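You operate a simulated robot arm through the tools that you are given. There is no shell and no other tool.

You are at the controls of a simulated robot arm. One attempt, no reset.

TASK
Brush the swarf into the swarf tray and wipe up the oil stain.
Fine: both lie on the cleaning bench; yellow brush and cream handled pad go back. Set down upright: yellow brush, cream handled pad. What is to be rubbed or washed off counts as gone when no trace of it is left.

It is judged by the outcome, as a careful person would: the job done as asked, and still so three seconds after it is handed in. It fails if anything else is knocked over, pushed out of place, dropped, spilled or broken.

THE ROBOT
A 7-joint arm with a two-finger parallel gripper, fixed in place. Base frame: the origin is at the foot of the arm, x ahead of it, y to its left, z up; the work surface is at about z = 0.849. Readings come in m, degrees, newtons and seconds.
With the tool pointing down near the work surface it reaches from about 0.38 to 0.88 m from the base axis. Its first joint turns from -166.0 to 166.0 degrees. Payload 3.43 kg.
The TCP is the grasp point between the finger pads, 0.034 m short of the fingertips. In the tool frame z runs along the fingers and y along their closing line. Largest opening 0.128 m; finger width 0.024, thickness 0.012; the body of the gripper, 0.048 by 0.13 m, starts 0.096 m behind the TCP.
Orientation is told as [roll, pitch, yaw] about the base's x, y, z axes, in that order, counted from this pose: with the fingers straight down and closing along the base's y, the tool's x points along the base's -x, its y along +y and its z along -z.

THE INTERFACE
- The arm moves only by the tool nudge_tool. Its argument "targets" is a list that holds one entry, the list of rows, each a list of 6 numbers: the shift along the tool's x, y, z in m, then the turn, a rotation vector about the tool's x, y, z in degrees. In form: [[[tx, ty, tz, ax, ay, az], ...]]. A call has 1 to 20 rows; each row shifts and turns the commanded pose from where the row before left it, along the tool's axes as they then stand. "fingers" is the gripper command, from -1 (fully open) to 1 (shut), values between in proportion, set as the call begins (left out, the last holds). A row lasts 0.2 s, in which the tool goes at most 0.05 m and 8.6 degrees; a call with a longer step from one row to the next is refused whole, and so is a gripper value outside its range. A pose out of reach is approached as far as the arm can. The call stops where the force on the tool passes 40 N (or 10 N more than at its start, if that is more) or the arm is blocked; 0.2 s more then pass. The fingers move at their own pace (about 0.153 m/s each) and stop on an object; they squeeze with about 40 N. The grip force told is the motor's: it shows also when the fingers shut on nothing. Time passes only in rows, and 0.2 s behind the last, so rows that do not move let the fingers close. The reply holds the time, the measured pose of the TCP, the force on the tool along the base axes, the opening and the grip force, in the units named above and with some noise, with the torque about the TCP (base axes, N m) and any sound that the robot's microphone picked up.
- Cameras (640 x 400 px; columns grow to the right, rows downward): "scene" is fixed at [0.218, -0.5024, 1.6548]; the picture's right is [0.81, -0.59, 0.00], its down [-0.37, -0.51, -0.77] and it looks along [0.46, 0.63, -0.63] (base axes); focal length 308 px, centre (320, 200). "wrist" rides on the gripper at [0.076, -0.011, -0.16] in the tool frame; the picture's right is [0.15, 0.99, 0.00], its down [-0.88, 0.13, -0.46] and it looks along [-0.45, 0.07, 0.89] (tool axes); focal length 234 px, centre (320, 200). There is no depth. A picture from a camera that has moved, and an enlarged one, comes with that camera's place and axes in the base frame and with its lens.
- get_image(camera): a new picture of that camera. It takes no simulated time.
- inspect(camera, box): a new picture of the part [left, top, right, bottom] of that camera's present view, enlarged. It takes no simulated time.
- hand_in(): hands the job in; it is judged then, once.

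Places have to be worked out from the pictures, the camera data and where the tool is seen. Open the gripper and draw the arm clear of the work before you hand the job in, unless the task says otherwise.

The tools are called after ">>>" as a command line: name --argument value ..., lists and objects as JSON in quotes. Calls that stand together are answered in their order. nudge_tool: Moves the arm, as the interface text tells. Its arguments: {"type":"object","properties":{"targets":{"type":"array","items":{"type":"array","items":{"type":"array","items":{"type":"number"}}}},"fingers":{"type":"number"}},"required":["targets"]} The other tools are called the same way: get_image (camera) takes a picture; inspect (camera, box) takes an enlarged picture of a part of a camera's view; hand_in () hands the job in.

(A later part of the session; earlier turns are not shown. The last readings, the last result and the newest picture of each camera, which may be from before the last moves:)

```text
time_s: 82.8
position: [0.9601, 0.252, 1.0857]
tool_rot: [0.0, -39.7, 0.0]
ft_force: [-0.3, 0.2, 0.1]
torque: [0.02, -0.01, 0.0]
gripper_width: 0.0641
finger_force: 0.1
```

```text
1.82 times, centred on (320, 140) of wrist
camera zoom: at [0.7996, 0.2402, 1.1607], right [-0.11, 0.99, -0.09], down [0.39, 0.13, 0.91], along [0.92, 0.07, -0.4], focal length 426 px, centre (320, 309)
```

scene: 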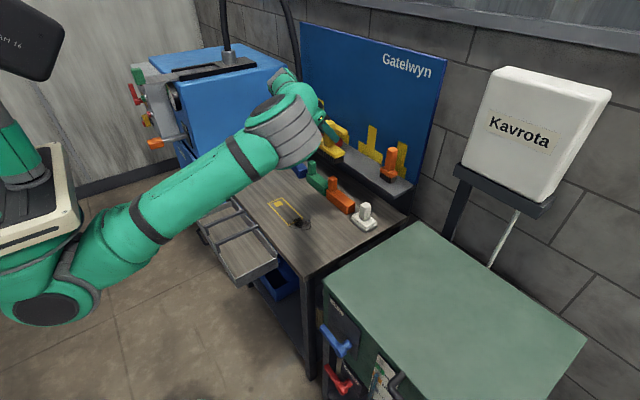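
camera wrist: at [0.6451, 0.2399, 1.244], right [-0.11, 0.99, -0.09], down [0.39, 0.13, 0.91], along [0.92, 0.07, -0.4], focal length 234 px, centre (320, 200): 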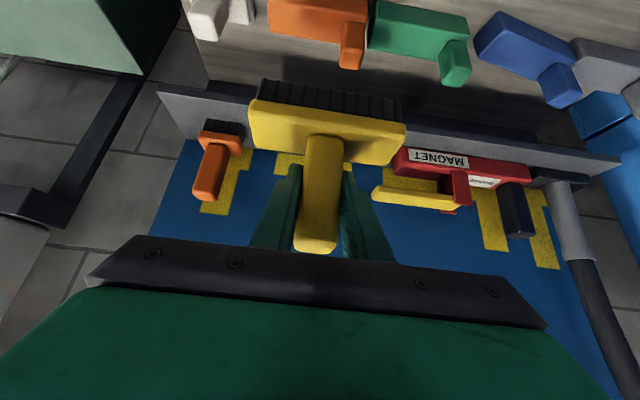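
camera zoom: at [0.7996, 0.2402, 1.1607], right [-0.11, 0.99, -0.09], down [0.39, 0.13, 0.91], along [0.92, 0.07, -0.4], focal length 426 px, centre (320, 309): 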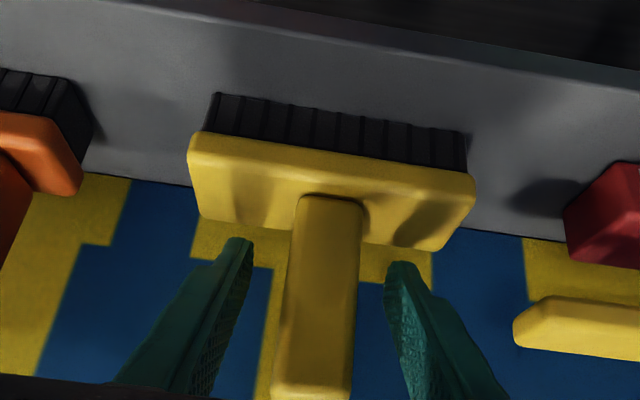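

The brush stands upright on the shelf in its place. I withdraw along the tool axis and check it.

>>> nudge_tool --targets '[[[0, 0, -0.02, 0, 0, 0], [0, 0, -0.03, 0, 0, 0], [0, 0, -0.03, 0, 0, 0], [0, 0, -0.03, 0, 0, 0], [0.0306, 0, -0.0257, 0, 0, 0], [0.0306, 0, -0.0257, 0, 0, 0], [0.0306, 0, -0.0257, 0, 0, 0], [0.0306, 0, -0.0257, 0, 0, 0], [0, 0, 0, 0, 0, 0]]]'

>>> inspect --camera "scene" --box '[270, 80, 430, 180]'

>>> get_image --camera "wrist"

>>> inspect --camera "scene" --box '[240, 140, 400, 240]'

```text
time_s: 84.8
position: [0.7269, 0.2509, 1.1703]
tool_rot: [0.1, -39.8, 0.0]
ft_force: [0.0, 1.0, -0.1]
torque: [0.01, -0.01, -0.04]
gripper_width: 0.0642
finger_force: 0.1
```

```text
4.00 times, centred on (350, 130) of scene
camera zoom: at [0.218, -0.5024, 1.6548], right [0.81, -0.59, 0.0], down [-0.37, -0.51, -0.77], along [0.46, 0.63, -0.63], focal length 1233 px, centre (200, 480)
```

zoom: 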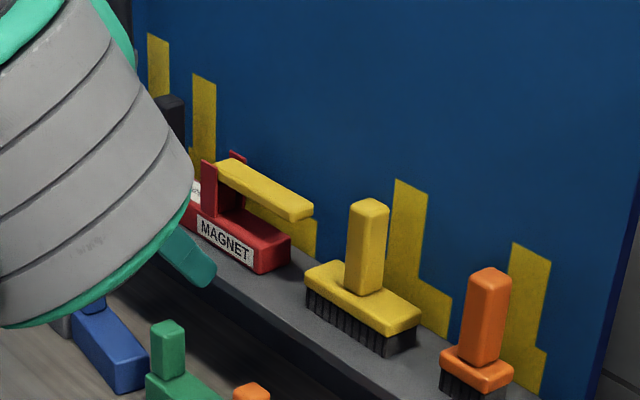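

```text
taken
camera wrist: at [0.5672, 0.2401, 1.2441], right [-0.11, 0.99, -0.09], down [0.39, 0.13, 0.91], along [0.92, 0.07, -0.4], focal length 234 px, centre (320, 200)
```

wrist: 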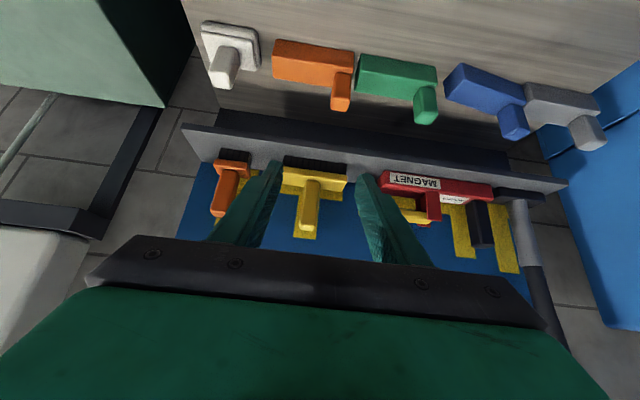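

```text
4.00 times, centred on (320, 190) of scene
camera zoom: at [0.218, -0.5024, 1.6548], right [0.81, -0.59, 0.0], down [-0.37, -0.51, -0.77], along [0.46, 0.63, -0.63], focal length 1233 px, centre (320, 240)
```

zoom: 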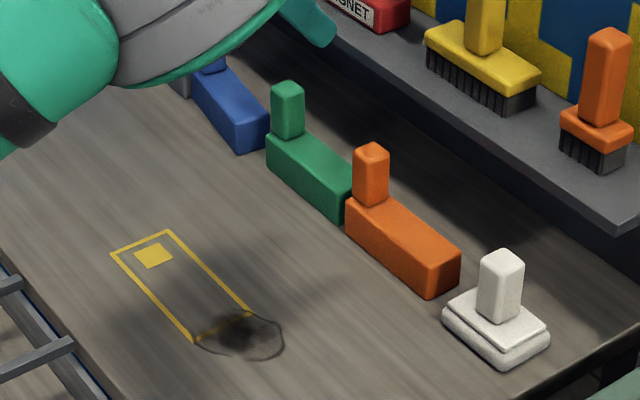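

The yellow brush is back exactly where it stood. Now I measure the blue and grey pads from this view to plan the correction.

>>> inspect --camera "wrist" --box '[260, 30, 620, 160]'

>>> inspect --camera "wrist" --box '[420, 40, 620, 165]'

```text
1.78 times, centred on (440, 95) of wrist
camera zoom: at [0.5672, 0.2401, 1.2441], right [-0.11, 0.99, -0.09], down [0.39, 0.13, 0.91], along [0.92, 0.07, -0.4], focal length 416 px, centre (107, 387)
```

zoom: 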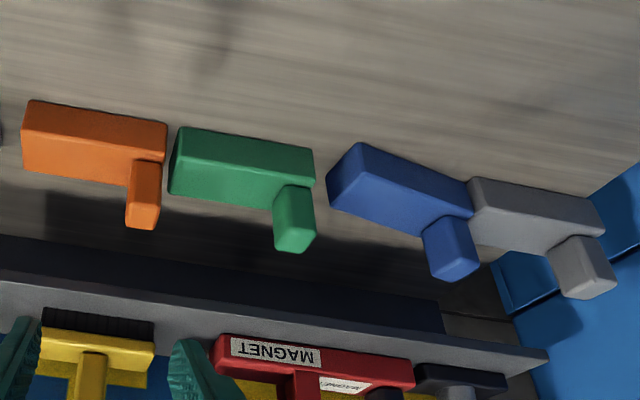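

```text
3.20 times, centred on (520, 102) of wrist
camera zoom: at [0.5672, 0.2401, 1.2441], right [-0.11, 0.99, -0.09], down [0.39, 0.13, 0.91], along [0.92, 0.07, -0.4], focal length 749 px, centre (-320, 512)
```

zoom: 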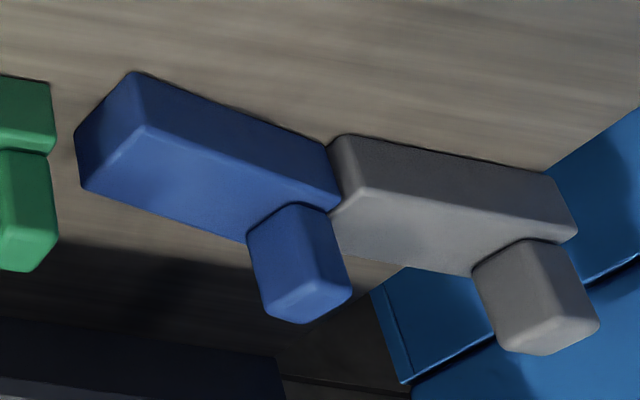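

In this frame the pads should sit with fronts at x≈0.828; blue must go back about 2.4 cm toward −y and turn +8°, grey is ~1 cm off. I will drag the blue block by pressing closed fingertips on its top near the right end; first I close the fingers and move above that point.

>>> nudge_tool --targets '[[[0, 0, 0, -4.82, 0, -5.75], [0, 0, 0, -4.82, 0, -5.75], [0, 0, 0, -4.82, 0, -5.75], [0, 0, 0, -4.82, 0, -5.75], [0, 0, 0, 0, -5, 0], [0, 0, 0, 0, -5, 0], [0.0023, 0.0196, 0.0342, 0, 0, 0], [0.0023, 0.0196, 0.0342, 0, 0, 0], [0.0023, 0.0196, 0.0342, 0, 0, 0], [0.0023, 0.0196, 0.0342, 0, 0, 0], [0.0023, 0.0196, 0.0342, 0, 0, 0], [0.0023, 0.0196, 0.0342, 0, 0, 0], [0.0023, 0.0196, 0.0342, 0, 0, 0], [0, 0, 0, 0, 0, 0], [0, 0, 0, 0, 0, 0]]]' --fingers 1

>>> get_image --camera "wrist"

>>> inspect --camera "scene" --box '[250, 120, 350, 200]'

```text
time_s: 88.0
position: [0.8092, 0.4557, 1.005]
tool_rot: [0.1, -49.8, 29.8]
ft_force: [-0.8, -0.4, -0.4]
torque: [0.01, -0.02, 0.0]
gripper_width: 0.0002
finger_force: 32.7
```

```text
taken
camera wrist: at [0.667, 0.3604, 1.0491], right [-0.58, 0.81, -0.11], down [0.13, 0.22, 0.97], along [0.81, 0.54, -0.23], focal length 234 px, centre (320, 200)
```

wrist: 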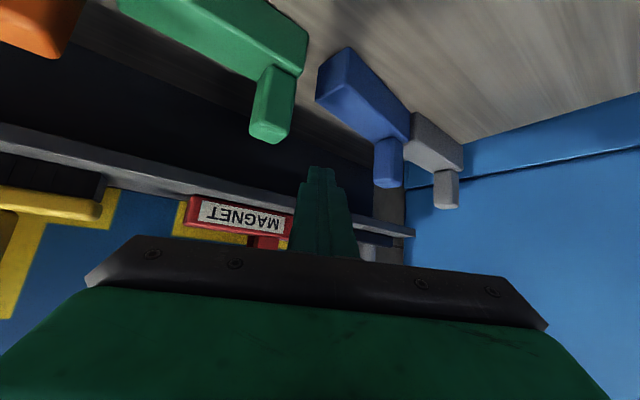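

```text
5.00 times, centred on (300, 160) of scene
camera zoom: at [0.218, -0.5024, 1.6548], right [0.81, -0.59, 0.0], down [-0.37, -0.51, -0.77], along [0.46, 0.63, -0.63], focal length 1541 px, centre (420, 400)
```

zoom: 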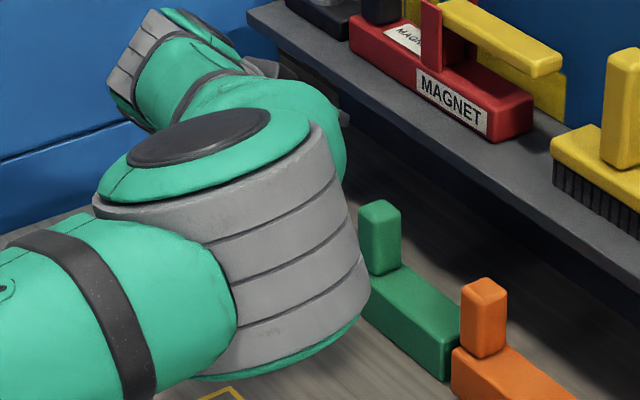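

I move the tip above the point 2 cm in from blue's right end and check.

>>> nudge_tool --targets '[[[0.0035, 0.0206, 0.0348, 0, 0, 0], [0, 0, 0, 0, 0, 0], [0, 0, 0, 0, 0, 0]]]'

>>> get_image --camera "wrist"

```text
time_s: 88.8
position: [0.8198, 0.4847, 0.9813]
tool_rot: [0.1, -49.7, 29.9]
ft_force: [0.2, 0.2, 0.4]
torque: [0.01, -0.01, 0.0]
gripper_width: 0.0
finger_force: 32.6
```

```text
taken
camera wrist: at [0.6788, 0.3904, 1.0259], right [-0.58, 0.81, -0.11], down [0.13, 0.22, 0.97], along [0.81, 0.54, -0.23], focal length 234 px, centre (320, 200)
```

wrist: 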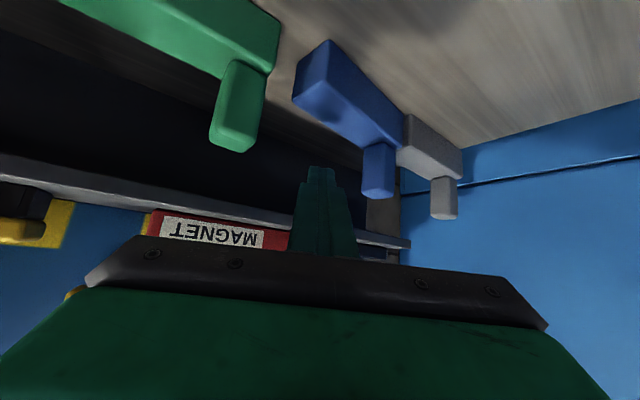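

The geometry agrees (block top z≈0.891). I lower toward the block top and feel for contact.

>>> nudge_tool --targets '[[[0.0199, 0, 0.0167, 0, 0, 0], [0.0199, 0, 0.0167, 0, 0, 0], [0, 0, 0, 0, 0, 0]]]'

>>> nudge_tool --targets '[[[0.0019, 0, 0.0016, 0, 0, 0], [0.0019, 0, 0.0016, 0, 0, 0], [0, 0, 0, 0, 0, 0]]]'

```text
time_s: 89.6
position: [0.8215, 0.4872, 0.9288]
tool_rot: [0.1, -49.8, 29.9]
ft_force: [0.5, 0.1, -0.7]
torque: [-0.01, 0.01, 0.03]
gripper_width: 0.0
finger_force: 33.0
```

```text
time_s: 90.4
position: [0.8241, 0.4873, 0.9263]
tool_rot: [0.0, -50.0, 30.0]
ft_force: [4.9, -2.9, 19.0]
torque: [0.1, -0.5, 0.09]
gripper_width: 0.0001
finger_force: 32.5
```

Contact at 19 N. I drag along the tool's −y (which is toward +x/−y here) by about 2.5 cm in slow rows.

>>> nudge_tool --targets '[[[0, -0.005, 0, 0, 0, 0], [0, -0.0065, 0, 0, 0, 0], [0, -0.0065, 0, 0, 0, 0], [0, -0.0065, 0, 0, 0, 0], [0, 0, 0, 0, 0, 0]]]'

>>> get_image --camera "wrist"

```text
time_s: 91.6
position: [0.8321, 0.4657, 0.9253]
tool_rot: [0.3, -49.9, 29.9]
ft_force: [-6.1, 8.3, 29.0]
torque: [0.5, -0.25, 0.25]
gripper_width: 0.0001
finger_force: 32.7
```

```text
taken
camera wrist: at [0.6903, 0.3704, 0.9701], right [-0.58, 0.81, -0.11], down [0.12, 0.22, 0.97], along [0.81, 0.54, -0.23], focal length 234 px, centre (320, 200)
```

wrist: 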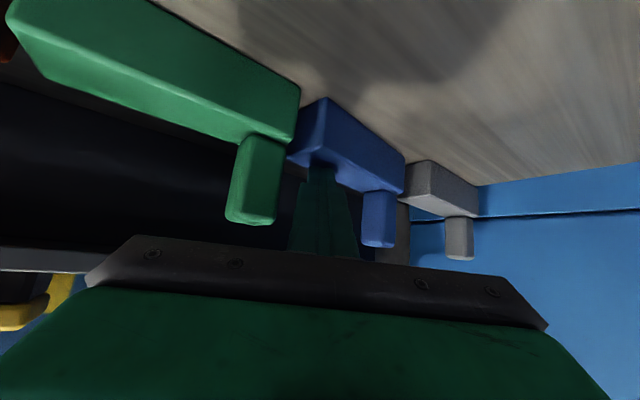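

The blue pad followed. I lift off and move back up to measure the result.

>>> nudge_tool --targets '[[[-0.0153, 0, -0.0129, 0, 0, 0], [-0.0306, 0, -0.0257, 0, 0, 0], [-0.0306, 0, -0.0257, 0, 0, 0], [-0.0306, 0, -0.0257, 0, 0, 0], [0.0322, 0, -0.0383, 0, 0, 0], [0.0322, 0, -0.0383, 0, 0, 0], [0, 0, 0, 0, 0, 0]]]'

>>> inspect --camera "wrist" --box '[140, 0, 540, 220]'

>>> inspect --camera "scene" --box '[240, 140, 400, 240]'

```text
time_s: 93.2
position: [0.7462, 0.4122, 1.0653]
tool_rot: [0.1, -49.7, 29.8]
ft_force: [0.5, -0.4, 0.3]
torque: [0.0, -0.03, 0.01]
gripper_width: 0.0
finger_force: 33.0
```

```text
1.60 times, centred on (340, 110) of wrist
camera zoom: at [0.6041, 0.3169, 1.1097], right [-0.58, 0.81, -0.11], down [0.13, 0.22, 0.97], along [0.81, 0.54, -0.23], focal length 375 px, centre (288, 344)
```

zoom: 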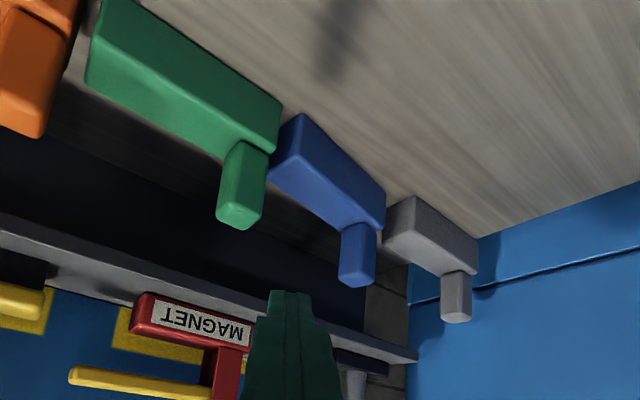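

```text
4.00 times, centred on (320, 190) of scene
camera zoom: at [0.218, -0.5024, 1.6548], right [0.81, -0.59, 0.0], down [-0.37, -0.51, -0.77], along [0.46, 0.63, -0.63], focal length 1233 px, centre (320, 240)
```

zoom: 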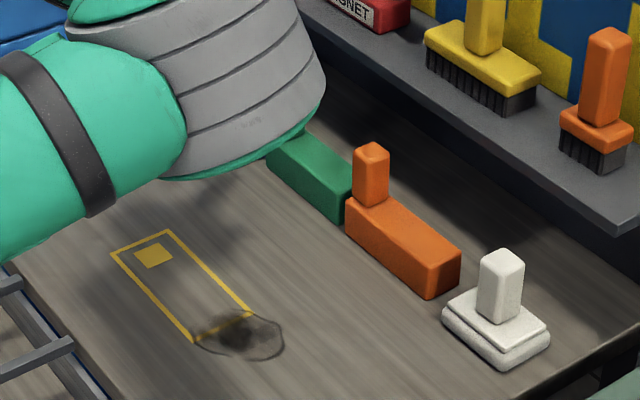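

Blue is nearly back: right end matches, but it is still turned by about −5.5° with its far end ~1 cm too deep. I make one more gentle drag toward −x at about two thirds along its top, with a flatter tool for reach.

>>> nudge_tool --targets '[[[0, 0, 0, 0, -5, 0], [0, 0, 0, 0, -5, 0], [0, 0, 0, -3.46, 0, -2], [0.004, 0.009, 0.0383, 0, 0, 0], [0.004, 0.009, 0.0383, 0, 0, 0], [0.004, 0.009, 0.0383, 0, 0, 0], [0.004, 0.009, 0.0383, 0, 0, 0], [0, 0, 0, 0, 0, 0], [0, 0, 0, 0, 0, 0]]]'

>>> get_image --camera "wrist"

```text
time_s: 95.2
position: [0.8267, 0.513, 0.9733]
tool_rot: [0.3, -59.7, 33.8]
ft_force: [0.8, -0.7, 0.8]
torque: [-0.01, -0.01, -0.01]
gripper_width: 0.0001
finger_force: 33.3
```

```text
taken
camera wrist: at [0.6872, 0.4049, 0.9872], right [-0.61, 0.78, -0.13], down [-0.03, 0.13, 0.99], along [0.79, 0.61, -0.06], focal length 234 px, centre (320, 200)
```

wrist: 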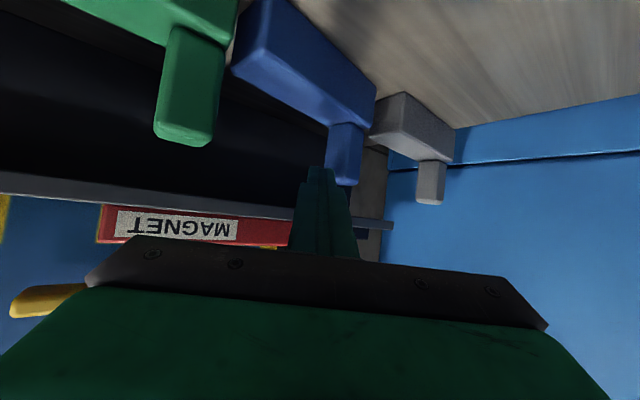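

The finger would come close to the blue post, so I shift 12 mm away from it, then lower onto the block top.

>>> nudge_tool --targets '[[[0, -0.012, 0, 0, 0, 0], [0.0217, 0, 0.0125, 0, 0, 0], [0.0217, 0, 0.0125, 0, 0, 0], [0, 0, 0, 0, 0, 0]]]'

>>> get_image --camera "wrist"

```text
time_s: 96.2
position: [0.8374, 0.5045, 0.9214]
tool_rot: [0.1, -59.8, 33.9]
ft_force: [0.5, 1.4, 3.7]
torque: [0.06, -0.13, 0.02]
gripper_width: 0.0
finger_force: 32.8
```

```text
taken
camera wrist: at [0.6971, 0.3969, 0.9364], right [-0.61, 0.78, -0.13], down [-0.03, 0.13, 0.99], along [0.79, 0.61, -0.06], focal length 234 px, centre (320, 200)
```

wrist: 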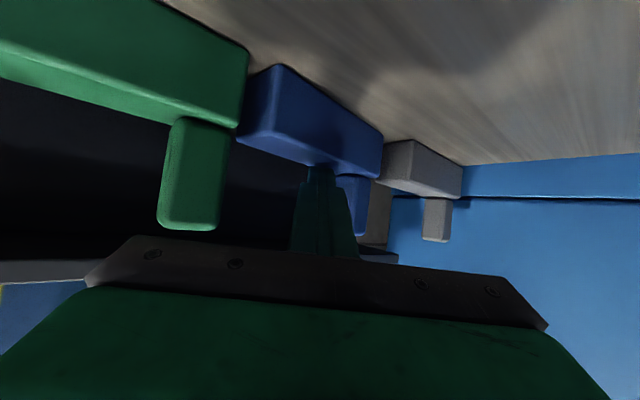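

Touching at about 4 N. I press 2 mm more and drag slowly toward −x by about 12 mm.

>>> nudge_tool --targets '[[[0.0019, 0, 0.0011, 0, 0, 0], [0.0017, 0.0022, -0.0029, 0, 0, 0], [0.0017, 0.0022, -0.0029, 0, 0, 0], [0.0017, 0.0022, -0.0029, 0, 0, 0], [0, 0, 0, 0, 0, 0]]]'

>>> get_image --camera "wrist"

```text
time_s: 97.4
position: [0.8258, 0.5049, 0.9214]
tool_rot: [0.1, -59.9, 33.7]
ft_force: [6.1, -1.2, 16.0]
torque: [0.19, -0.47, -0.07]
gripper_width: 0.0001
finger_force: 32.9
```

```text
taken
camera wrist: at [0.6849, 0.3968, 0.9362], right [-0.61, 0.78, -0.13], down [-0.03, 0.13, 0.99], along [0.79, 0.61, -0.06], focal length 234 px, centre (320, 200)
```

wrist: 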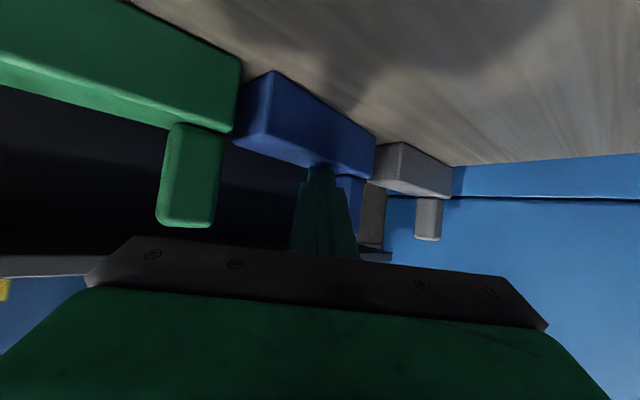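

The alignment looks better. I lift off, draw back and measure.

>>> nudge_tool --targets '[[[-0.0173, 0, -0.01, 0, 0, 0], [-0.0346, 0, -0.02, 0, 0, 0], [-0.0346, 0, -0.02, 0, 0, 0], [-0.0346, 0, -0.02, 0, 0, 0], [0.02, 0, -0.0346, 0, 0, 0], [0.02, 0, -0.0346, 0, 0, 0], [0.02, 0, -0.0346, 0, 0, 0], [0, 0, 0, 3.46, 0, 2], [0, 0, 0, 6.06, 0, 3.5], [0, 0, 0, 6.06, 0, 3.5], [0, 0, 0, 6.06, 0, 3.5], [0, 0, 0, 6.06, 0, 3.5], [0, 0, 0, 0, 7, 0], [0, 0, 0, 0, 7, 0], [0, 0, 0, 0, 7, 0], [0, 0, 0, 0, 0, 0]]]'

>>> get_image --camera "wrist"

>>> get_image --camera "scene"

```text
time_s: 100.8
position: [0.7269, 0.4374, 1.0615]
tool_rot: [0.0, -38.6, 2.0]
ft_force: [0.8, 0.2, -0.2]
torque: [0.02, 0.0, 0.0]
gripper_width: 0.0
finger_force: 32.7
```

```text
taken
camera wrist: at [0.5674, 0.4205, 1.138], right [-0.15, 0.98, -0.09], down [0.4, 0.14, 0.91], along [0.91, 0.1, -0.41], focal length 234 px, centre (320, 200)
```

wrist: 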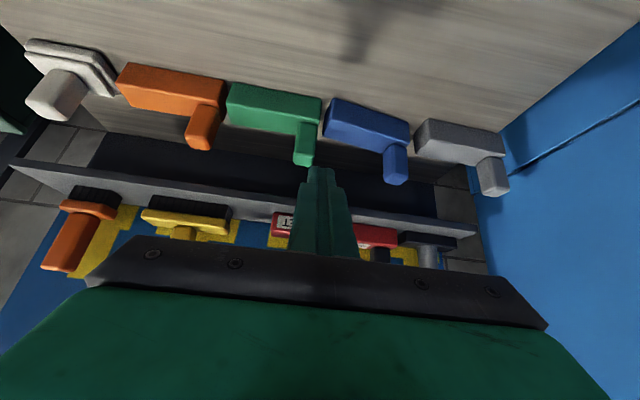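

```text
taken
```

scene: 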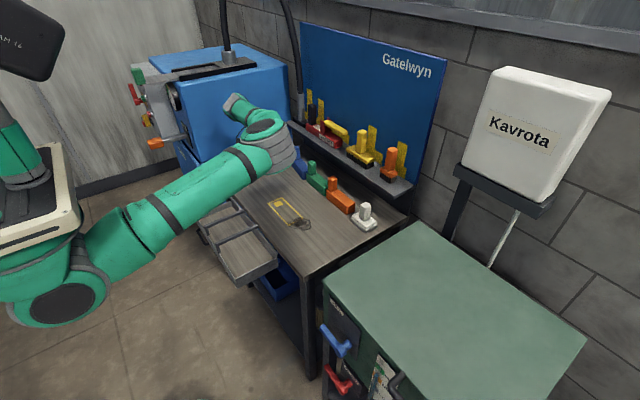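

The row looks even again. I zoom in to verify the blue pad's line-up.

>>> inspect --camera "wrist" --box '[100, 40, 520, 210]'

```text
1.52 times, centred on (310, 125) of wrist
camera zoom: at [0.5674, 0.4205, 1.138], right [-0.15, 0.98, -0.09], down [0.4, 0.14, 0.91], along [0.91, 0.1, -0.41], focal length 357 px, centre (335, 314)
```

zoom: 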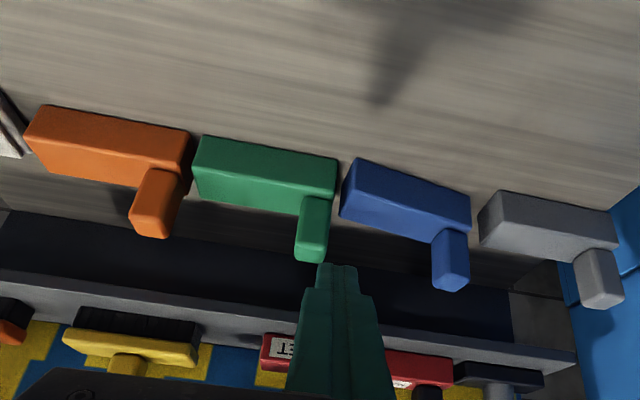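

Blue is still turned by roughly −8° (its right end 1 cm too far forward), since my last drag was at its centre. I now press near its right end and move that end +x by about 12 mm.

>>> nudge_tool --targets '[[[0, 0, 0, -4.37, 0, -5.47], [0, 0, 0, -4.37, 0, -5.47], [0, 0, 0, -4.37, 0, -5.47], [0, 0, 0, -4.37, 0, -5.47], [0, 0, 0, 0, -5.7, 0], [0, 0, 0, 0, -5.7, 0], [0.002, -0.0079, 0.0351, 0, 0, 0], [0.002, -0.0079, 0.0351, 0, 0, 0], [0.002, -0.0079, 0.0351, 0, 0, 0], [0.002, -0.0079, 0.0351, 0, 0, 0], [0, 0, 0, 0, 0, 0], [0, 0, 0, 0, 0, 0]]]'

>>> get_image --camera "wrist"

```text
time_s: 103.4
position: [0.8335, 0.4617, 0.9636]
tool_rot: [-0.3, -50.1, 30.1]
ft_force: [-0.3, 0.4, -0.8]
torque: [0.01, 0.01, 0.02]
gripper_width: 0.0001
finger_force: 33.1
```

```text
taken
camera wrist: at [0.6902, 0.3664, 1.0071], right [-0.58, 0.81, -0.11], down [0.12, 0.22, 0.97], along [0.81, 0.54, -0.22], focal length 234 px, centre (320, 200)
```

wrist: 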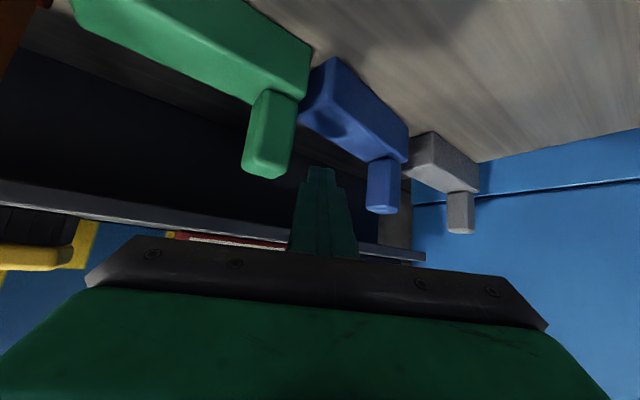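

The tip is over blue's right end. I lower onto it.

>>> nudge_tool --targets '[[[0.0153, 0, 0.0129, 0, 0, 0], [0.0153, 0, 0.0129, 0, 0, 0], [0, 0, 0, 0, 0, 0]]]'

>>> get_image --camera "wrist"

```text
time_s: 104.2
position: [0.8338, 0.4626, 0.9256]
tool_rot: [-0.1, -50.2, 30.1]
ft_force: [-0.2, -0.6, 5.4]
torque: [-0.02, -0.09, 0.03]
gripper_width: 0.0
finger_force: 32.8
```

```text
taken
camera wrist: at [0.691, 0.3669, 0.9692], right [-0.58, 0.81, -0.11], down [0.12, 0.22, 0.97], along [0.81, 0.54, -0.22], focal length 234 px, centre (320, 200)
```

wrist: 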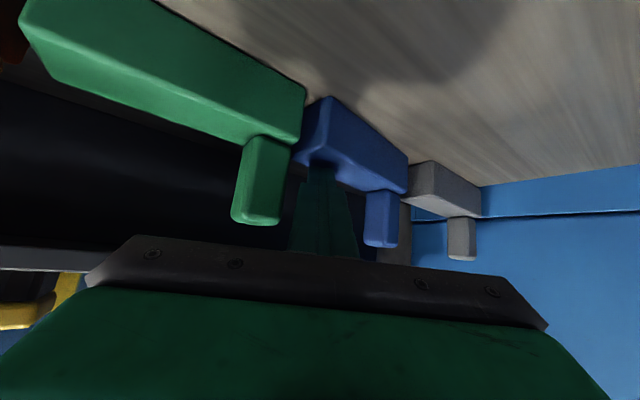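

Light contact. I press 1.5 mm more and move +x by about 13 mm.

>>> nudge_tool --targets '[[[0.0012, 0, 0.001, 0, 0, 0], [-0.0024, -0.0022, 0.0029, 0, 0, 0], [-0.0024, -0.0022, 0.0029, 0, 0, 0], [-0.0024, -0.0022, 0.0029, 0, 0, 0], [0, 0, 0, 0, 0, 0]]]'

>>> get_image --camera "wrist"

```text
time_s: 105.4
position: [0.8433, 0.4624, 0.9263]
tool_rot: [-0.1, -50.3, 30.1]
ft_force: [-9.2, -0.6, 33.5]
torque: [0.31, -0.23, 0.22]
gripper_width: 0.0003
finger_force: 33.0
```

```text
taken
camera wrist: at [0.7011, 0.3662, 0.9691], right [-0.58, 0.81, -0.11], down [0.12, 0.22, 0.97], along [0.81, 0.54, -0.22], focal length 234 px, centre (320, 200)
```

wrist: 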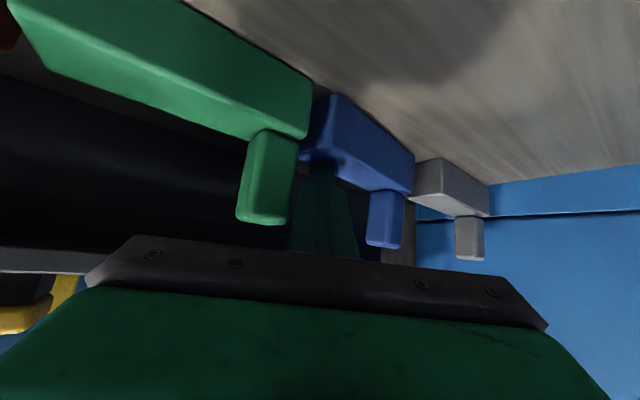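

Moved 1 cm with the block following. I lift away, go back to the viewing pose and measure.

>>> nudge_tool --targets '[[[-0.0077, 0, -0.0064, 0, 0, 0], [-0.0306, 0, -0.0257, 0, 0, 0], [-0.0306, 0, -0.0257, 0, 0, 0], [-0.0306, 0, -0.0257, 0, 0, 0], [0.0257, 0, -0.0306, 0, 0, 0], [0.0257, 0, -0.0306, 0, 0, 0], [0.0257, 0, -0.0306, 0, 0, 0], [0, 0, 0, 5.36, 0, 4.5], [0, 0, 0, 5.36, 0, 4.5], [0, 0, 0, 5.36, 0, 4.5], [0, 0, 0, 5.36, 0, 4.5], [0, 0, 0, 0, 5, 0], [0, 0, 0, 0, 5, 0], [0, 0, 0, 0, 0, 0]]]'

>>> inspect --camera "wrist" --box '[100, 40, 520, 210]'

>>> inspect --camera "scene" --box '[240, 120, 400, 220]'

```text
time_s: 108.4
position: [0.7401, 0.4015, 1.051]
tool_rot: [-0.1, -40.0, 2.0]
ft_force: [0.0, 1.2, 0.4]
torque: [-0.01, 0.01, 0.0]
gripper_width: 0.0
finger_force: 33.3
```

```text
1.52 times, centred on (310, 125) of wrist
camera zoom: at [0.5793, 0.3845, 1.1247], right [-0.15, 0.98, -0.09], down [0.38, 0.14, 0.92], along [0.92, 0.1, -0.39], focal length 357 px, centre (335, 314)
```

zoom: 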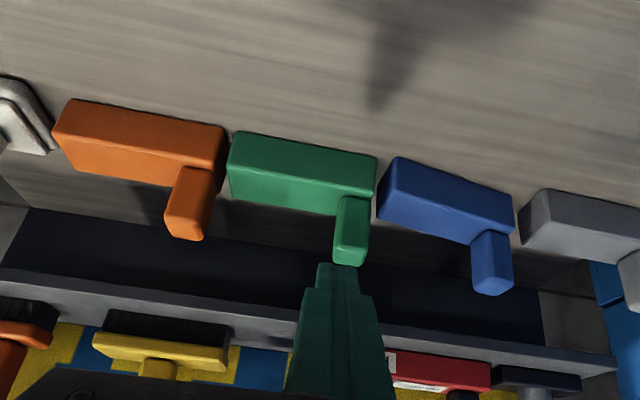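

```text
4.00 times, centred on (320, 170) of scene
camera zoom: at [0.218, -0.5024, 1.6548], right [0.81, -0.59, 0.0], down [-0.37, -0.51, -0.77], along [0.46, 0.63, -0.63], focal length 1233 px, centre (320, 320)
```

zoom: 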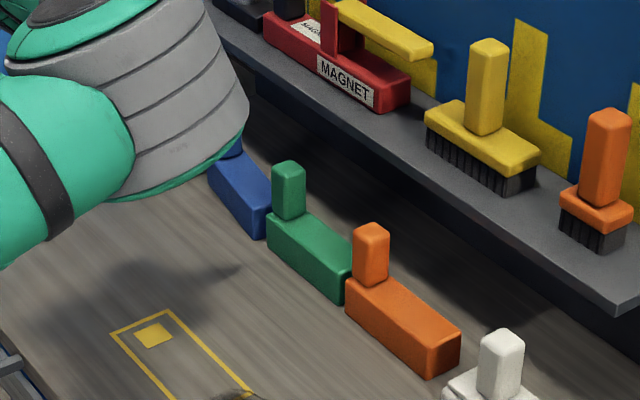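

Blue's centre now matches, only the −7° turn remains (that press slipped). I instead push its front face near the right end with the closed fingertips; first I go down in front of it.

>>> nudge_tool --targets '[[[0.0119, 0.0217, 0.0335, 0, 0, 0], [0.0119, 0.0217, 0.0335, 0, 0, 0], [0.0119, 0.0217, 0.0335, 0, 0, 0], [0.0193, 0, 0.023, 0, 0, 0], [0.0193, 0, 0.023, 0, 0, 0], [0, 0, 0, 0, 0, 0], [0, 0, 0, 0, 0, 0]]]'

>>> get_image --camera "wrist"

>>> inspect --camera "scene" --box '[250, 120, 350, 200]'

```text
time_s: 110.0
position: [0.7742, 0.4694, 0.8942]
tool_rot: [0.1, -40.2, 2.0]
ft_force: [0.7, -0.2, 0.5]
torque: [0.0, -0.01, 0.02]
gripper_width: 0.0003
finger_force: 33.0
```

```text
taken
camera wrist: at [0.6139, 0.451, 0.9667], right [-0.15, 0.98, -0.09], down [0.37, 0.14, 0.92], along [0.92, 0.1, -0.39], focal length 234 px, centre (320, 200)
```

wrist: 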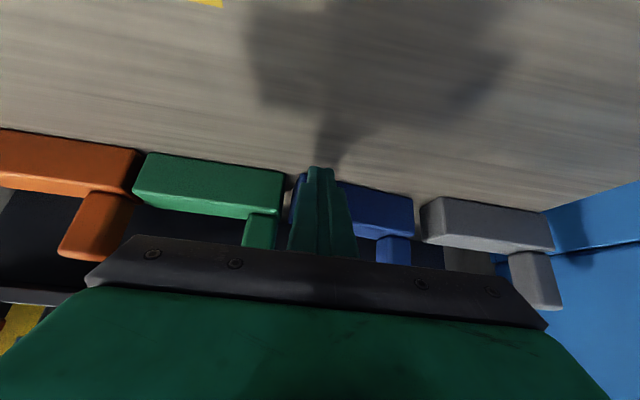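

```text
5.00 times, centred on (300, 160) of scene
camera zoom: at [0.218, -0.5024, 1.6548], right [0.81, -0.59, 0.0], down [-0.37, -0.51, -0.77], along [0.46, 0.63, -0.63], focal length 1541 px, centre (420, 400)
```

zoom: 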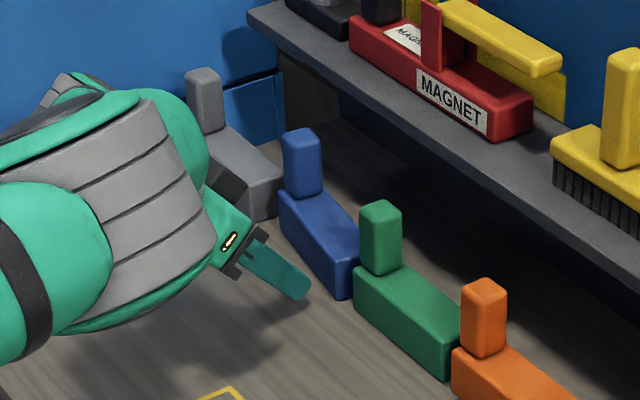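

The fingertips stand in front of blue's right end, about 2 cm short. I push +x slowly, about 1 cm past contact.

>>> nudge_tool --targets '[[[-0.0069, 0, 0.0058, 0, 0, 0], [-0.0069, 0, 0.0058, 0, 0, 0], [-0.0038, 0, 0.0032, 0, 0, 0], [-0.0031, 0, 0.0026, 0, 0, 0], [-0.0031, 0, 0.0026, 0, 0, 0], [0, 0, 0, 0, 0, 0]]]'

>>> inspect --camera "scene" --box '[250, 120, 350, 200]'

>>> inspect --camera "wrist" --box '[120, 110, 580, 280]'

```text
time_s: 111.4
position: [0.8059, 0.4687, 0.8919]
tool_rot: [0.1, -40.3, 2.0]
ft_force: [-0.5, 0.2, -0.3]
torque: [0.01, 0.03, -0.01]
gripper_width: 0.0001
finger_force: 33.4
```

```text
5.00 times, centred on (300, 160) of scene
camera zoom: at [0.218, -0.5024, 1.6548], right [0.81, -0.59, 0.0], down [-0.37, -0.51, -0.77], along [0.46, 0.63, -0.63], focal length 1541 px, centre (420, 400)
```

zoom: 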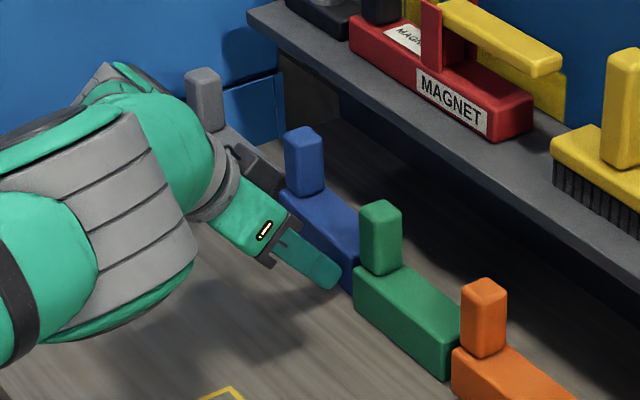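

```text
1.39 times, centred on (350, 195) of wrist
camera zoom: at [0.6463, 0.4513, 0.9648], right [-0.15, 0.98, -0.1], down [0.37, 0.14, 0.92], along [0.92, 0.1, -0.39], focal length 326 px, centre (278, 207)
```

zoom: 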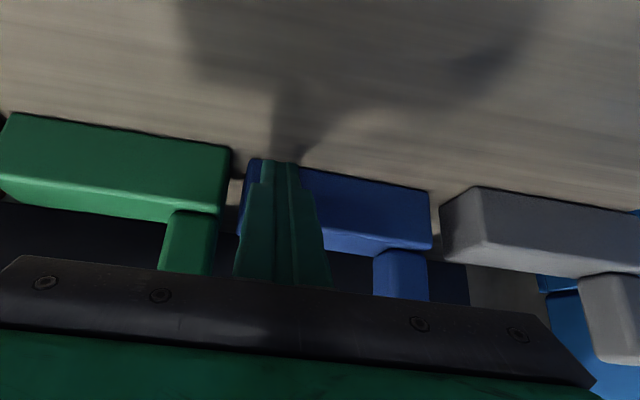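

The blue pad is now square in the row, within about 1 cm of its old spot. I retreat and travel over to the cream pad on the right end for the wiping.

>>> nudge_tool --targets '[[[0.0306, 0, -0.0257, 0, 0, 0], [-0.0257, 0, -0.0306, 0, 0, 0], [-0.0257, 0, -0.0306, 0, 0, 0], [-0.0257, 0, -0.0306, 0, 0, 0], [-0.0257, 0, -0.0306, 0, 0, 0], [-0.0257, 0, -0.0306, 1.29, 0, 1.53], [0.0051, -0.041, -0.0043, 0, 0, 0], [0.0051, -0.041, -0.0043, 0, 0, 0], [0.0051, -0.041, -0.0043, 0, 0, 0], [0.0051, -0.041, -0.0043, 0, 0, 0], [0.0051, -0.041, -0.0043, 0, 0, 0], [0.0051, -0.041, -0.0043, 0, 0, 0], [0.0051, -0.041, -0.0043, 0, 0, 0], [0.0051, -0.041, -0.0043, 0, 0, 0], [0.0051, -0.041, -0.0043, 0, 0, 0], [0, 0, 0, 0, 0, 0]]]' --fingers 0

>>> get_image --camera "wrist"

>>> get_image --camera "scene"

```text
time_s: 114.8
position: [0.7022, 0.0985, 1.0934]
tool_rot: [0.0, -40.1, 0.1]
ft_force: [0.0, 0.2, -0.2]
torque: [0.03, 0.01, -0.04]
gripper_width: 0.0639
finger_force: 0.0
```

```text
taken
camera wrist: at [0.5423, 0.0863, 1.1651], right [-0.11, 0.99, -0.09], down [0.38, 0.13, 0.92], along [0.92, 0.07, -0.39], focal length 234 px, centre (320, 200)
```

wrist: 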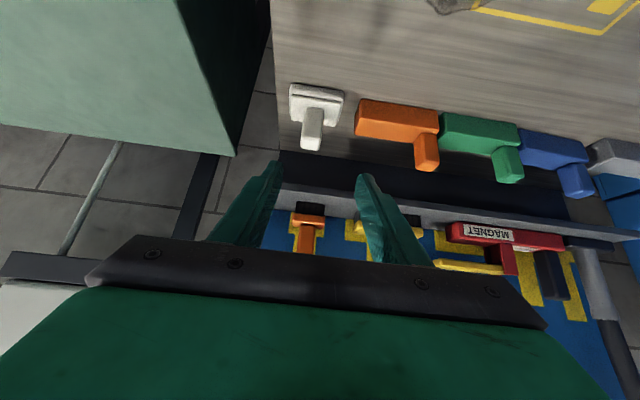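

```text
taken
```

scene: 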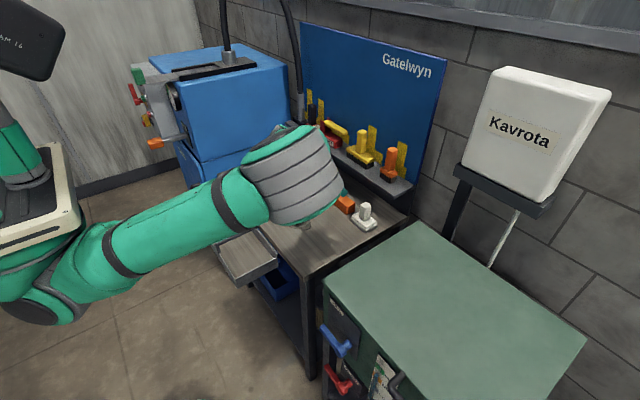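

The arm is over the right part of the bench and the cream pad is well in view; I enlarge to measure it.

>>> inspect --camera "wrist" --box '[270, 70, 450, 180]'

>>> inspect --camera "scene" --box '[330, 180, 410, 240]'

>>> inspect --camera "wrist" --box '[340, 60, 640, 210]'

```text
3.56 times, centred on (360, 125) of wrist
camera zoom: at [0.5423, 0.0863, 1.1651], right [-0.11, 0.99, -0.09], down [0.38, 0.13, 0.92], along [0.92, 0.07, -0.39], focal length 833 px, centre (178, 467)
```

zoom: 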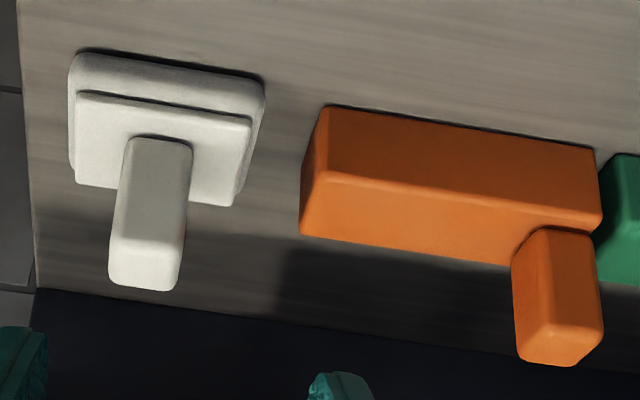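

```text
6.67 times, centred on (370, 210) of scene
camera zoom: at [0.218, -0.5024, 1.6548], right [0.81, -0.59, 0.0], down [-0.37, -0.51, -0.77], along [0.46, 0.63, -0.63], focal length 2055 px, centre (-13, 133)
```

zoom: 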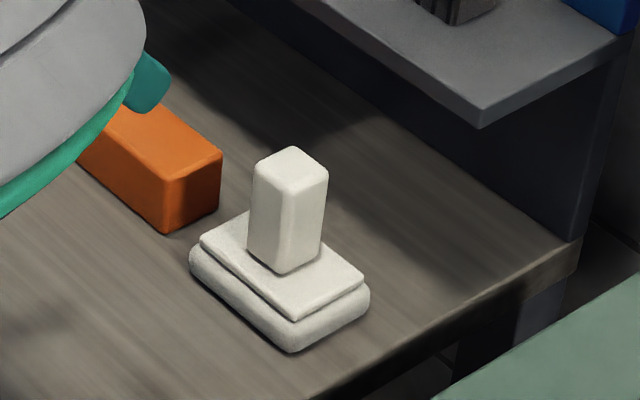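

```text
2.13 times, centred on (490, 135) of wrist
camera zoom: at [0.5423, 0.0863, 1.1651], right [-0.11, 0.99, -0.09], down [0.38, 0.13, 0.92], along [0.92, 0.07, -0.39], focal length 500 px, centre (-43, 339)
```

zoom: 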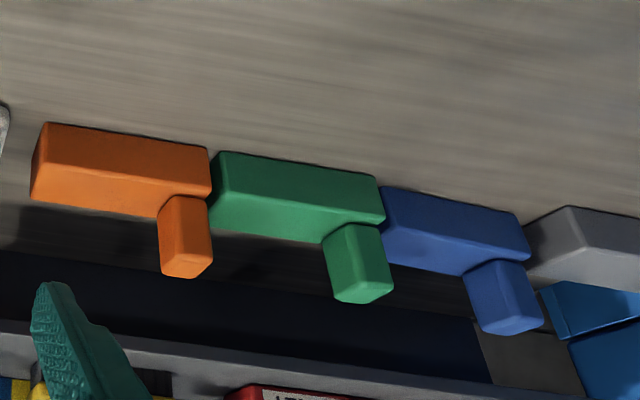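

I place the cream pad's handle at about (0.848, 0.087), 28 mm square, top z≈0.947, base top z≈0.881. I move to a pre-grasp point along the tool axis.

>>> nudge_tool --targets '[[[0, -0.0034, 0.0428, 0, 0, 0], [0, -0.0034, 0.0428, 0, 0, 0], [0, -0.0034, 0.0428, 0, 0, 0], [0, 0, 0, 0, 0, 0], [0, 0, 0, 0, 0, 0]]]'

>>> inspect --camera "wrist" --box '[200, 40, 440, 240]'

>>> inspect --camera "scene" --box '[310, 160, 410, 240]'

```text
time_s: 116.0
position: [0.79, 0.0895, 0.9955]
tool_rot: [-0.1, -40.3, 0.2]
ft_force: [-0.9, -1.1, 0.7]
torque: [0.05, 0.0, 0.01]
gripper_width: 0.0641
finger_force: 0.2
```

```text
2.00 times, centred on (320, 140) of wrist
camera zoom: at [0.6291, 0.0787, 1.0694], right [-0.11, 0.99, -0.09], down [0.38, 0.13, 0.92], along [0.92, 0.07, -0.39], focal length 468 px, centre (320, 320)
```

zoom: 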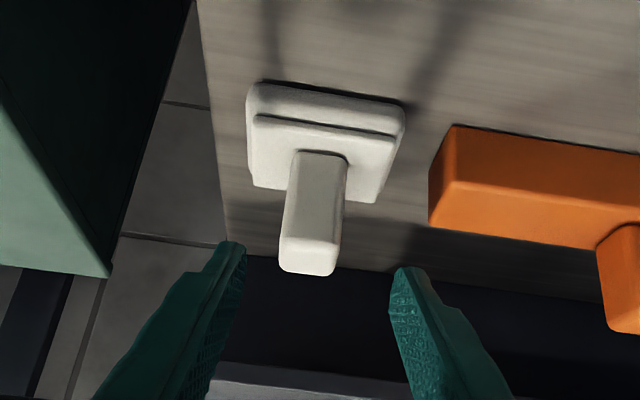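

```text
5.00 times, centred on (360, 200) of scene
camera zoom: at [0.218, -0.5024, 1.6548], right [0.81, -0.59, 0.0], down [-0.37, -0.51, -0.77], along [0.46, 0.63, -0.63], focal length 1541 px, centre (120, 200)
```

zoom: 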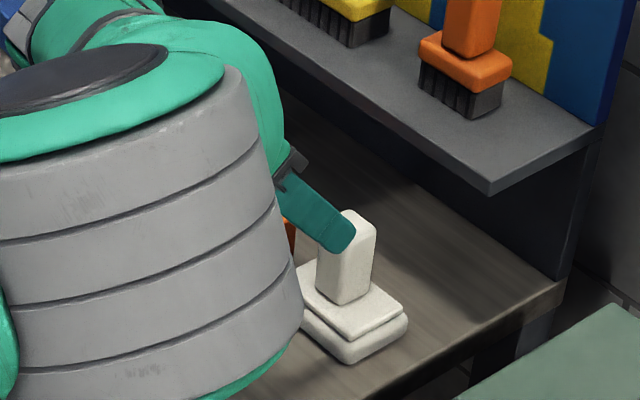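

The handle centre refines to (0.8475, 0.0845). I advance to TCP (0.846, 0.085, 0.920).

>>> nudge_tool --targets '[[[0.0015, -0.0012, 0.0235, 0, 0, 0], [0.0015, -0.0012, 0.0235, 0, 0, 0], [0.0015, -0.0012, 0.0235, 0, 0, 0], [0.0015, -0.0011, 0.0234, 0, 0, 0], [0, 0, 0, 0, 0, 0], [0, 0, 0, 0, 0, 0]]]'

>>> inspect --camera "wrist" --box '[200, 40, 440, 240]'

>>> inspect --camera "scene" --box '[310, 160, 410, 240]'

```text
time_s: 117.4
position: [0.8445, 0.0846, 0.916]
tool_rot: [0.1, -40.2, 0.0]
ft_force: [0.1, 0.4, 0.8]
torque: [0.01, -0.01, -0.02]
gripper_width: 0.0637
finger_force: 0.1
```

```text
2.00 times, centred on (320, 140) of wrist
camera zoom: at [0.6839, 0.0728, 0.9888], right [-0.11, 0.99, -0.09], down [0.38, 0.13, 0.92], along [0.92, 0.07, -0.39], focal length 468 px, centre (320, 320)
```

zoom: 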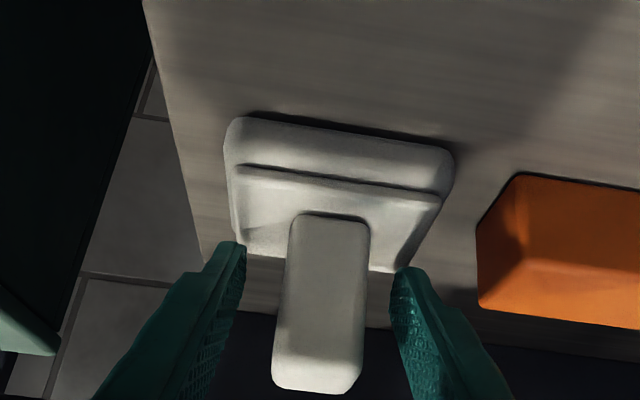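

```text
5.00 times, centred on (360, 200) of scene
camera zoom: at [0.218, -0.5024, 1.6548], right [0.81, -0.59, 0.0], down [-0.37, -0.51, -0.77], along [0.46, 0.63, -0.63], focal length 1541 px, centre (120, 200)
```

zoom: 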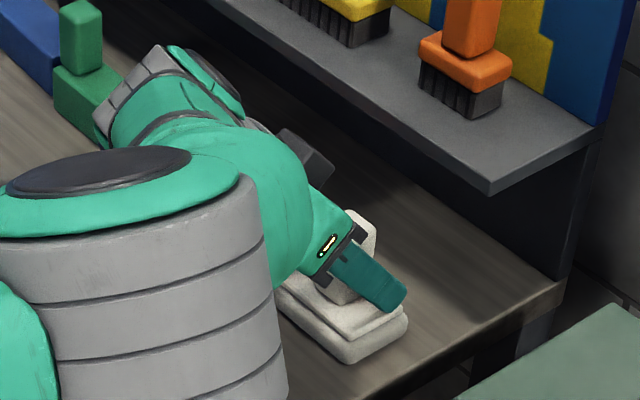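

The fingers surround the handle. I close the grip.

>>> nudge_tool --targets '[[[0, 0, 0, 0, 0, 0], [0, 0, 0, 0, 0, 0], [0, 0, 0, 0, 0, 0], [0, 0, 0, 0, 0, 0]]]' --fingers 1

```text
time_s: 118.4
position: [0.8447, 0.0837, 0.9171]
tool_rot: [0.0, -40.2, 0.0]
ft_force: [-0.5, -0.7, -0.3]
torque: [0.0, 0.01, 0.0]
gripper_width: 0.0312
finger_force: 40.0
```

Gripped at 31 mm. I lift the pad, carry it over the stain side at about (0.70, 0.225) and look.

>>> nudge_tool --targets '[[[-0.0097, 0, -0.0115, 0, 0, 0], [-0.0193, 0, -0.023, 0, 0, 0], [-0.0097, 0, -0.0115, 0, 0, 0], [0.0222, 0.0282, -0.0186, 0, 0, 0], [0.0222, 0.0282, -0.0186, 0, 0, 0], [0.0222, 0.0282, -0.0186, 0, 0, 0], [0.0222, 0.0282, -0.0186, 0, 0, 0], [0.0222, 0.0282, -0.0186, 0, 0, 0], [0, 0, 0, 0, 0, 0]]]'

>>> get_image --camera "wrist"

>>> get_image --camera "scene"

```text
time_s: 120.4
position: [0.7012, 0.2249, 0.978]
tool_rot: [0.1, -40.1, 0.0]
ft_force: [-0.1, -0.1, -0.2]
torque: [0.02, 0.0, 0.0]
gripper_width: 0.0313
finger_force: 40.2
```

```text
taken
camera wrist: at [0.5414, 0.2141, 1.0504], right [-0.11, 0.99, -0.09], down [0.38, 0.13, 0.92], along [0.92, 0.07, -0.39], focal length 234 px, centre (320, 200)
```

wrist: 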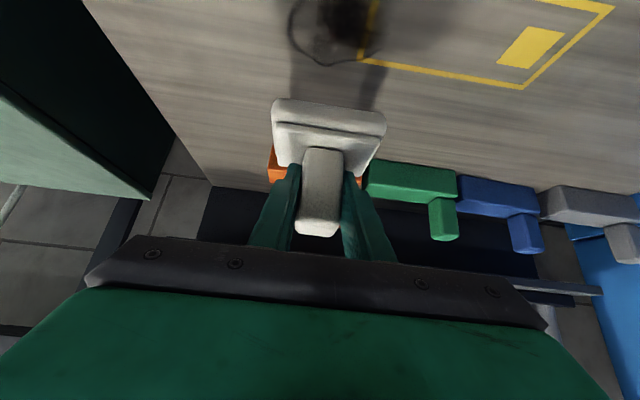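

```text
taken
```

scene: 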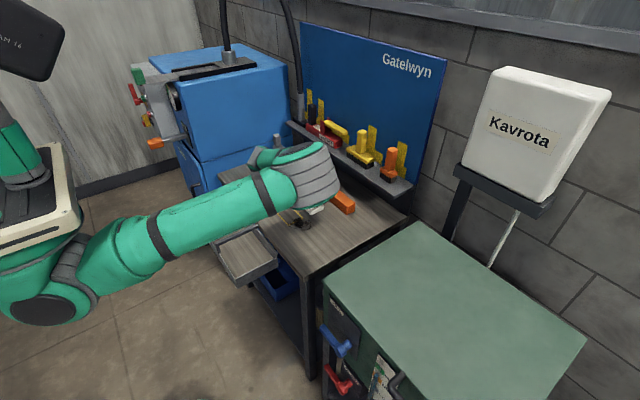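

The stain spans x 0.62–0.695 and y 0.185–0.26. I lower the pad onto its far edge and press gently.

>>> nudge_tool --targets '[[[0.0187, 0, 0.0222, 0, 0, 0], [0.0187, 0, 0.0222, 0, 0, 0], [0, 0, 0, 0, 0, 0]]]'

>>> nudge_tool --targets '[[[0.0013, 0, 0.0015, 0, 0, 0], [0.0013, 0, 0.0015, 0, 0, 0], [0, 0, 0, 0, 0, 0]]]'

```text
time_s: 121.2
position: [0.7026, 0.2256, 0.9207]
tool_rot: [0.0, -40.2, 0.0]
ft_force: [0.7, -0.2, 0.2]
torque: [0.0, 0.0, -0.04]
gripper_width: 0.0314
finger_force: 40.1
```

```text
time_s: 122.0
position: [0.7006, 0.2253, 0.9158]
tool_rot: [0.1, -40.2, 0.0]
ft_force: [-0.7, -0.5, 8.0]
torque: [-0.03, 0.12, -0.07]
gripper_width: 0.0312
finger_force: 40.1
```

8 N contact. I press a touch more and make a stroke toward −x and back across the stain.

>>> nudge_tool --targets '[[[0.0006, 0, 0.0007, 0, 0, 0], [0.0161, 0, -0.0135, 0, 0, 0], [0.0161, 0, -0.0135, 0, 0, 0], [0.0161, 0, -0.0135, 0, 0, 0], [0.0161, 0, -0.0135, 0, 0, 0], [0.0161, 0, -0.0135, 0, 0, 0], [-0.0161, 0, 0.0135, 0, 0, 0], [-0.0161, 0, 0.0135, 0, 0, 0], [-0.0161, 0, 0.0135, 0, 0, 0], [-0.0161, 0, 0.0135, 0, 0, 0], [-0.0161, 0, 0.0135, 0, 0, 0], [0, 0, 0, 0, 0, 0]]]'

>>> get_image --camera "wrist"

>>> inspect --camera "scene" --box '[250, 170, 350, 250]'

```text
time_s: 123.8
position: [0.6289, 0.2266, 0.9173]
tool_rot: [0.1, -40.2, 0.1]
ft_force: [0.2, -1.8, 7.5]
torque: [-0.27, -0.25, -0.12]
gripper_width: 0.0313
finger_force: 40.3
stopped in row 8: the force on the tool passed its limit at 44 N (the readings are from after the stop); the commanded pose is now the measured one
```

```text
taken
camera wrist: at [0.4678, 0.2151, 0.9887], right [-0.11, 0.99, -0.09], down [0.38, 0.13, 0.92], along [0.92, 0.07, -0.39], focal length 234 px, centre (320, 200)
```

wrist: 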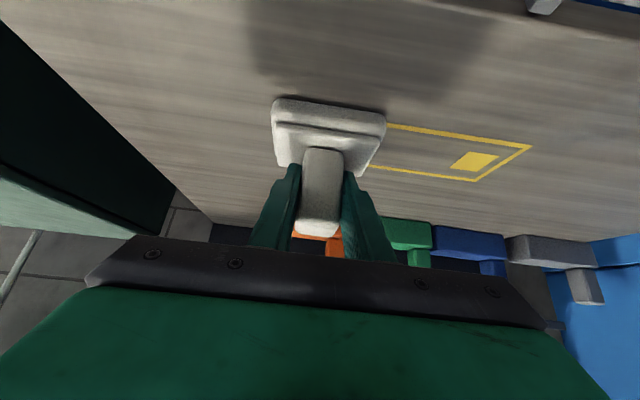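

```text
5.00 times, centred on (300, 210) of scene
camera zoom: at [0.218, -0.5024, 1.6548], right [0.81, -0.59, 0.0], down [-0.37, -0.51, -0.77], along [0.46, 0.63, -0.63], focal length 1541 px, centre (420, 150)
```

zoom: 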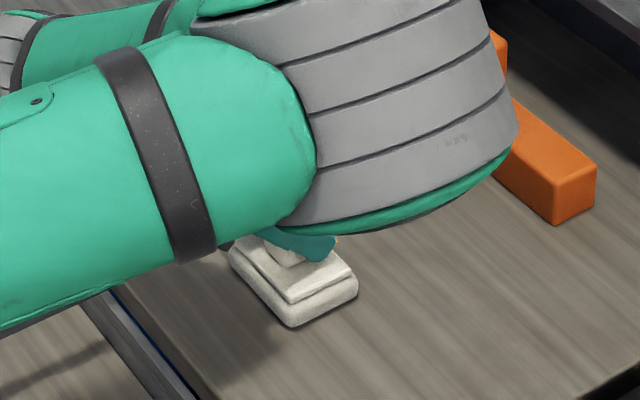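

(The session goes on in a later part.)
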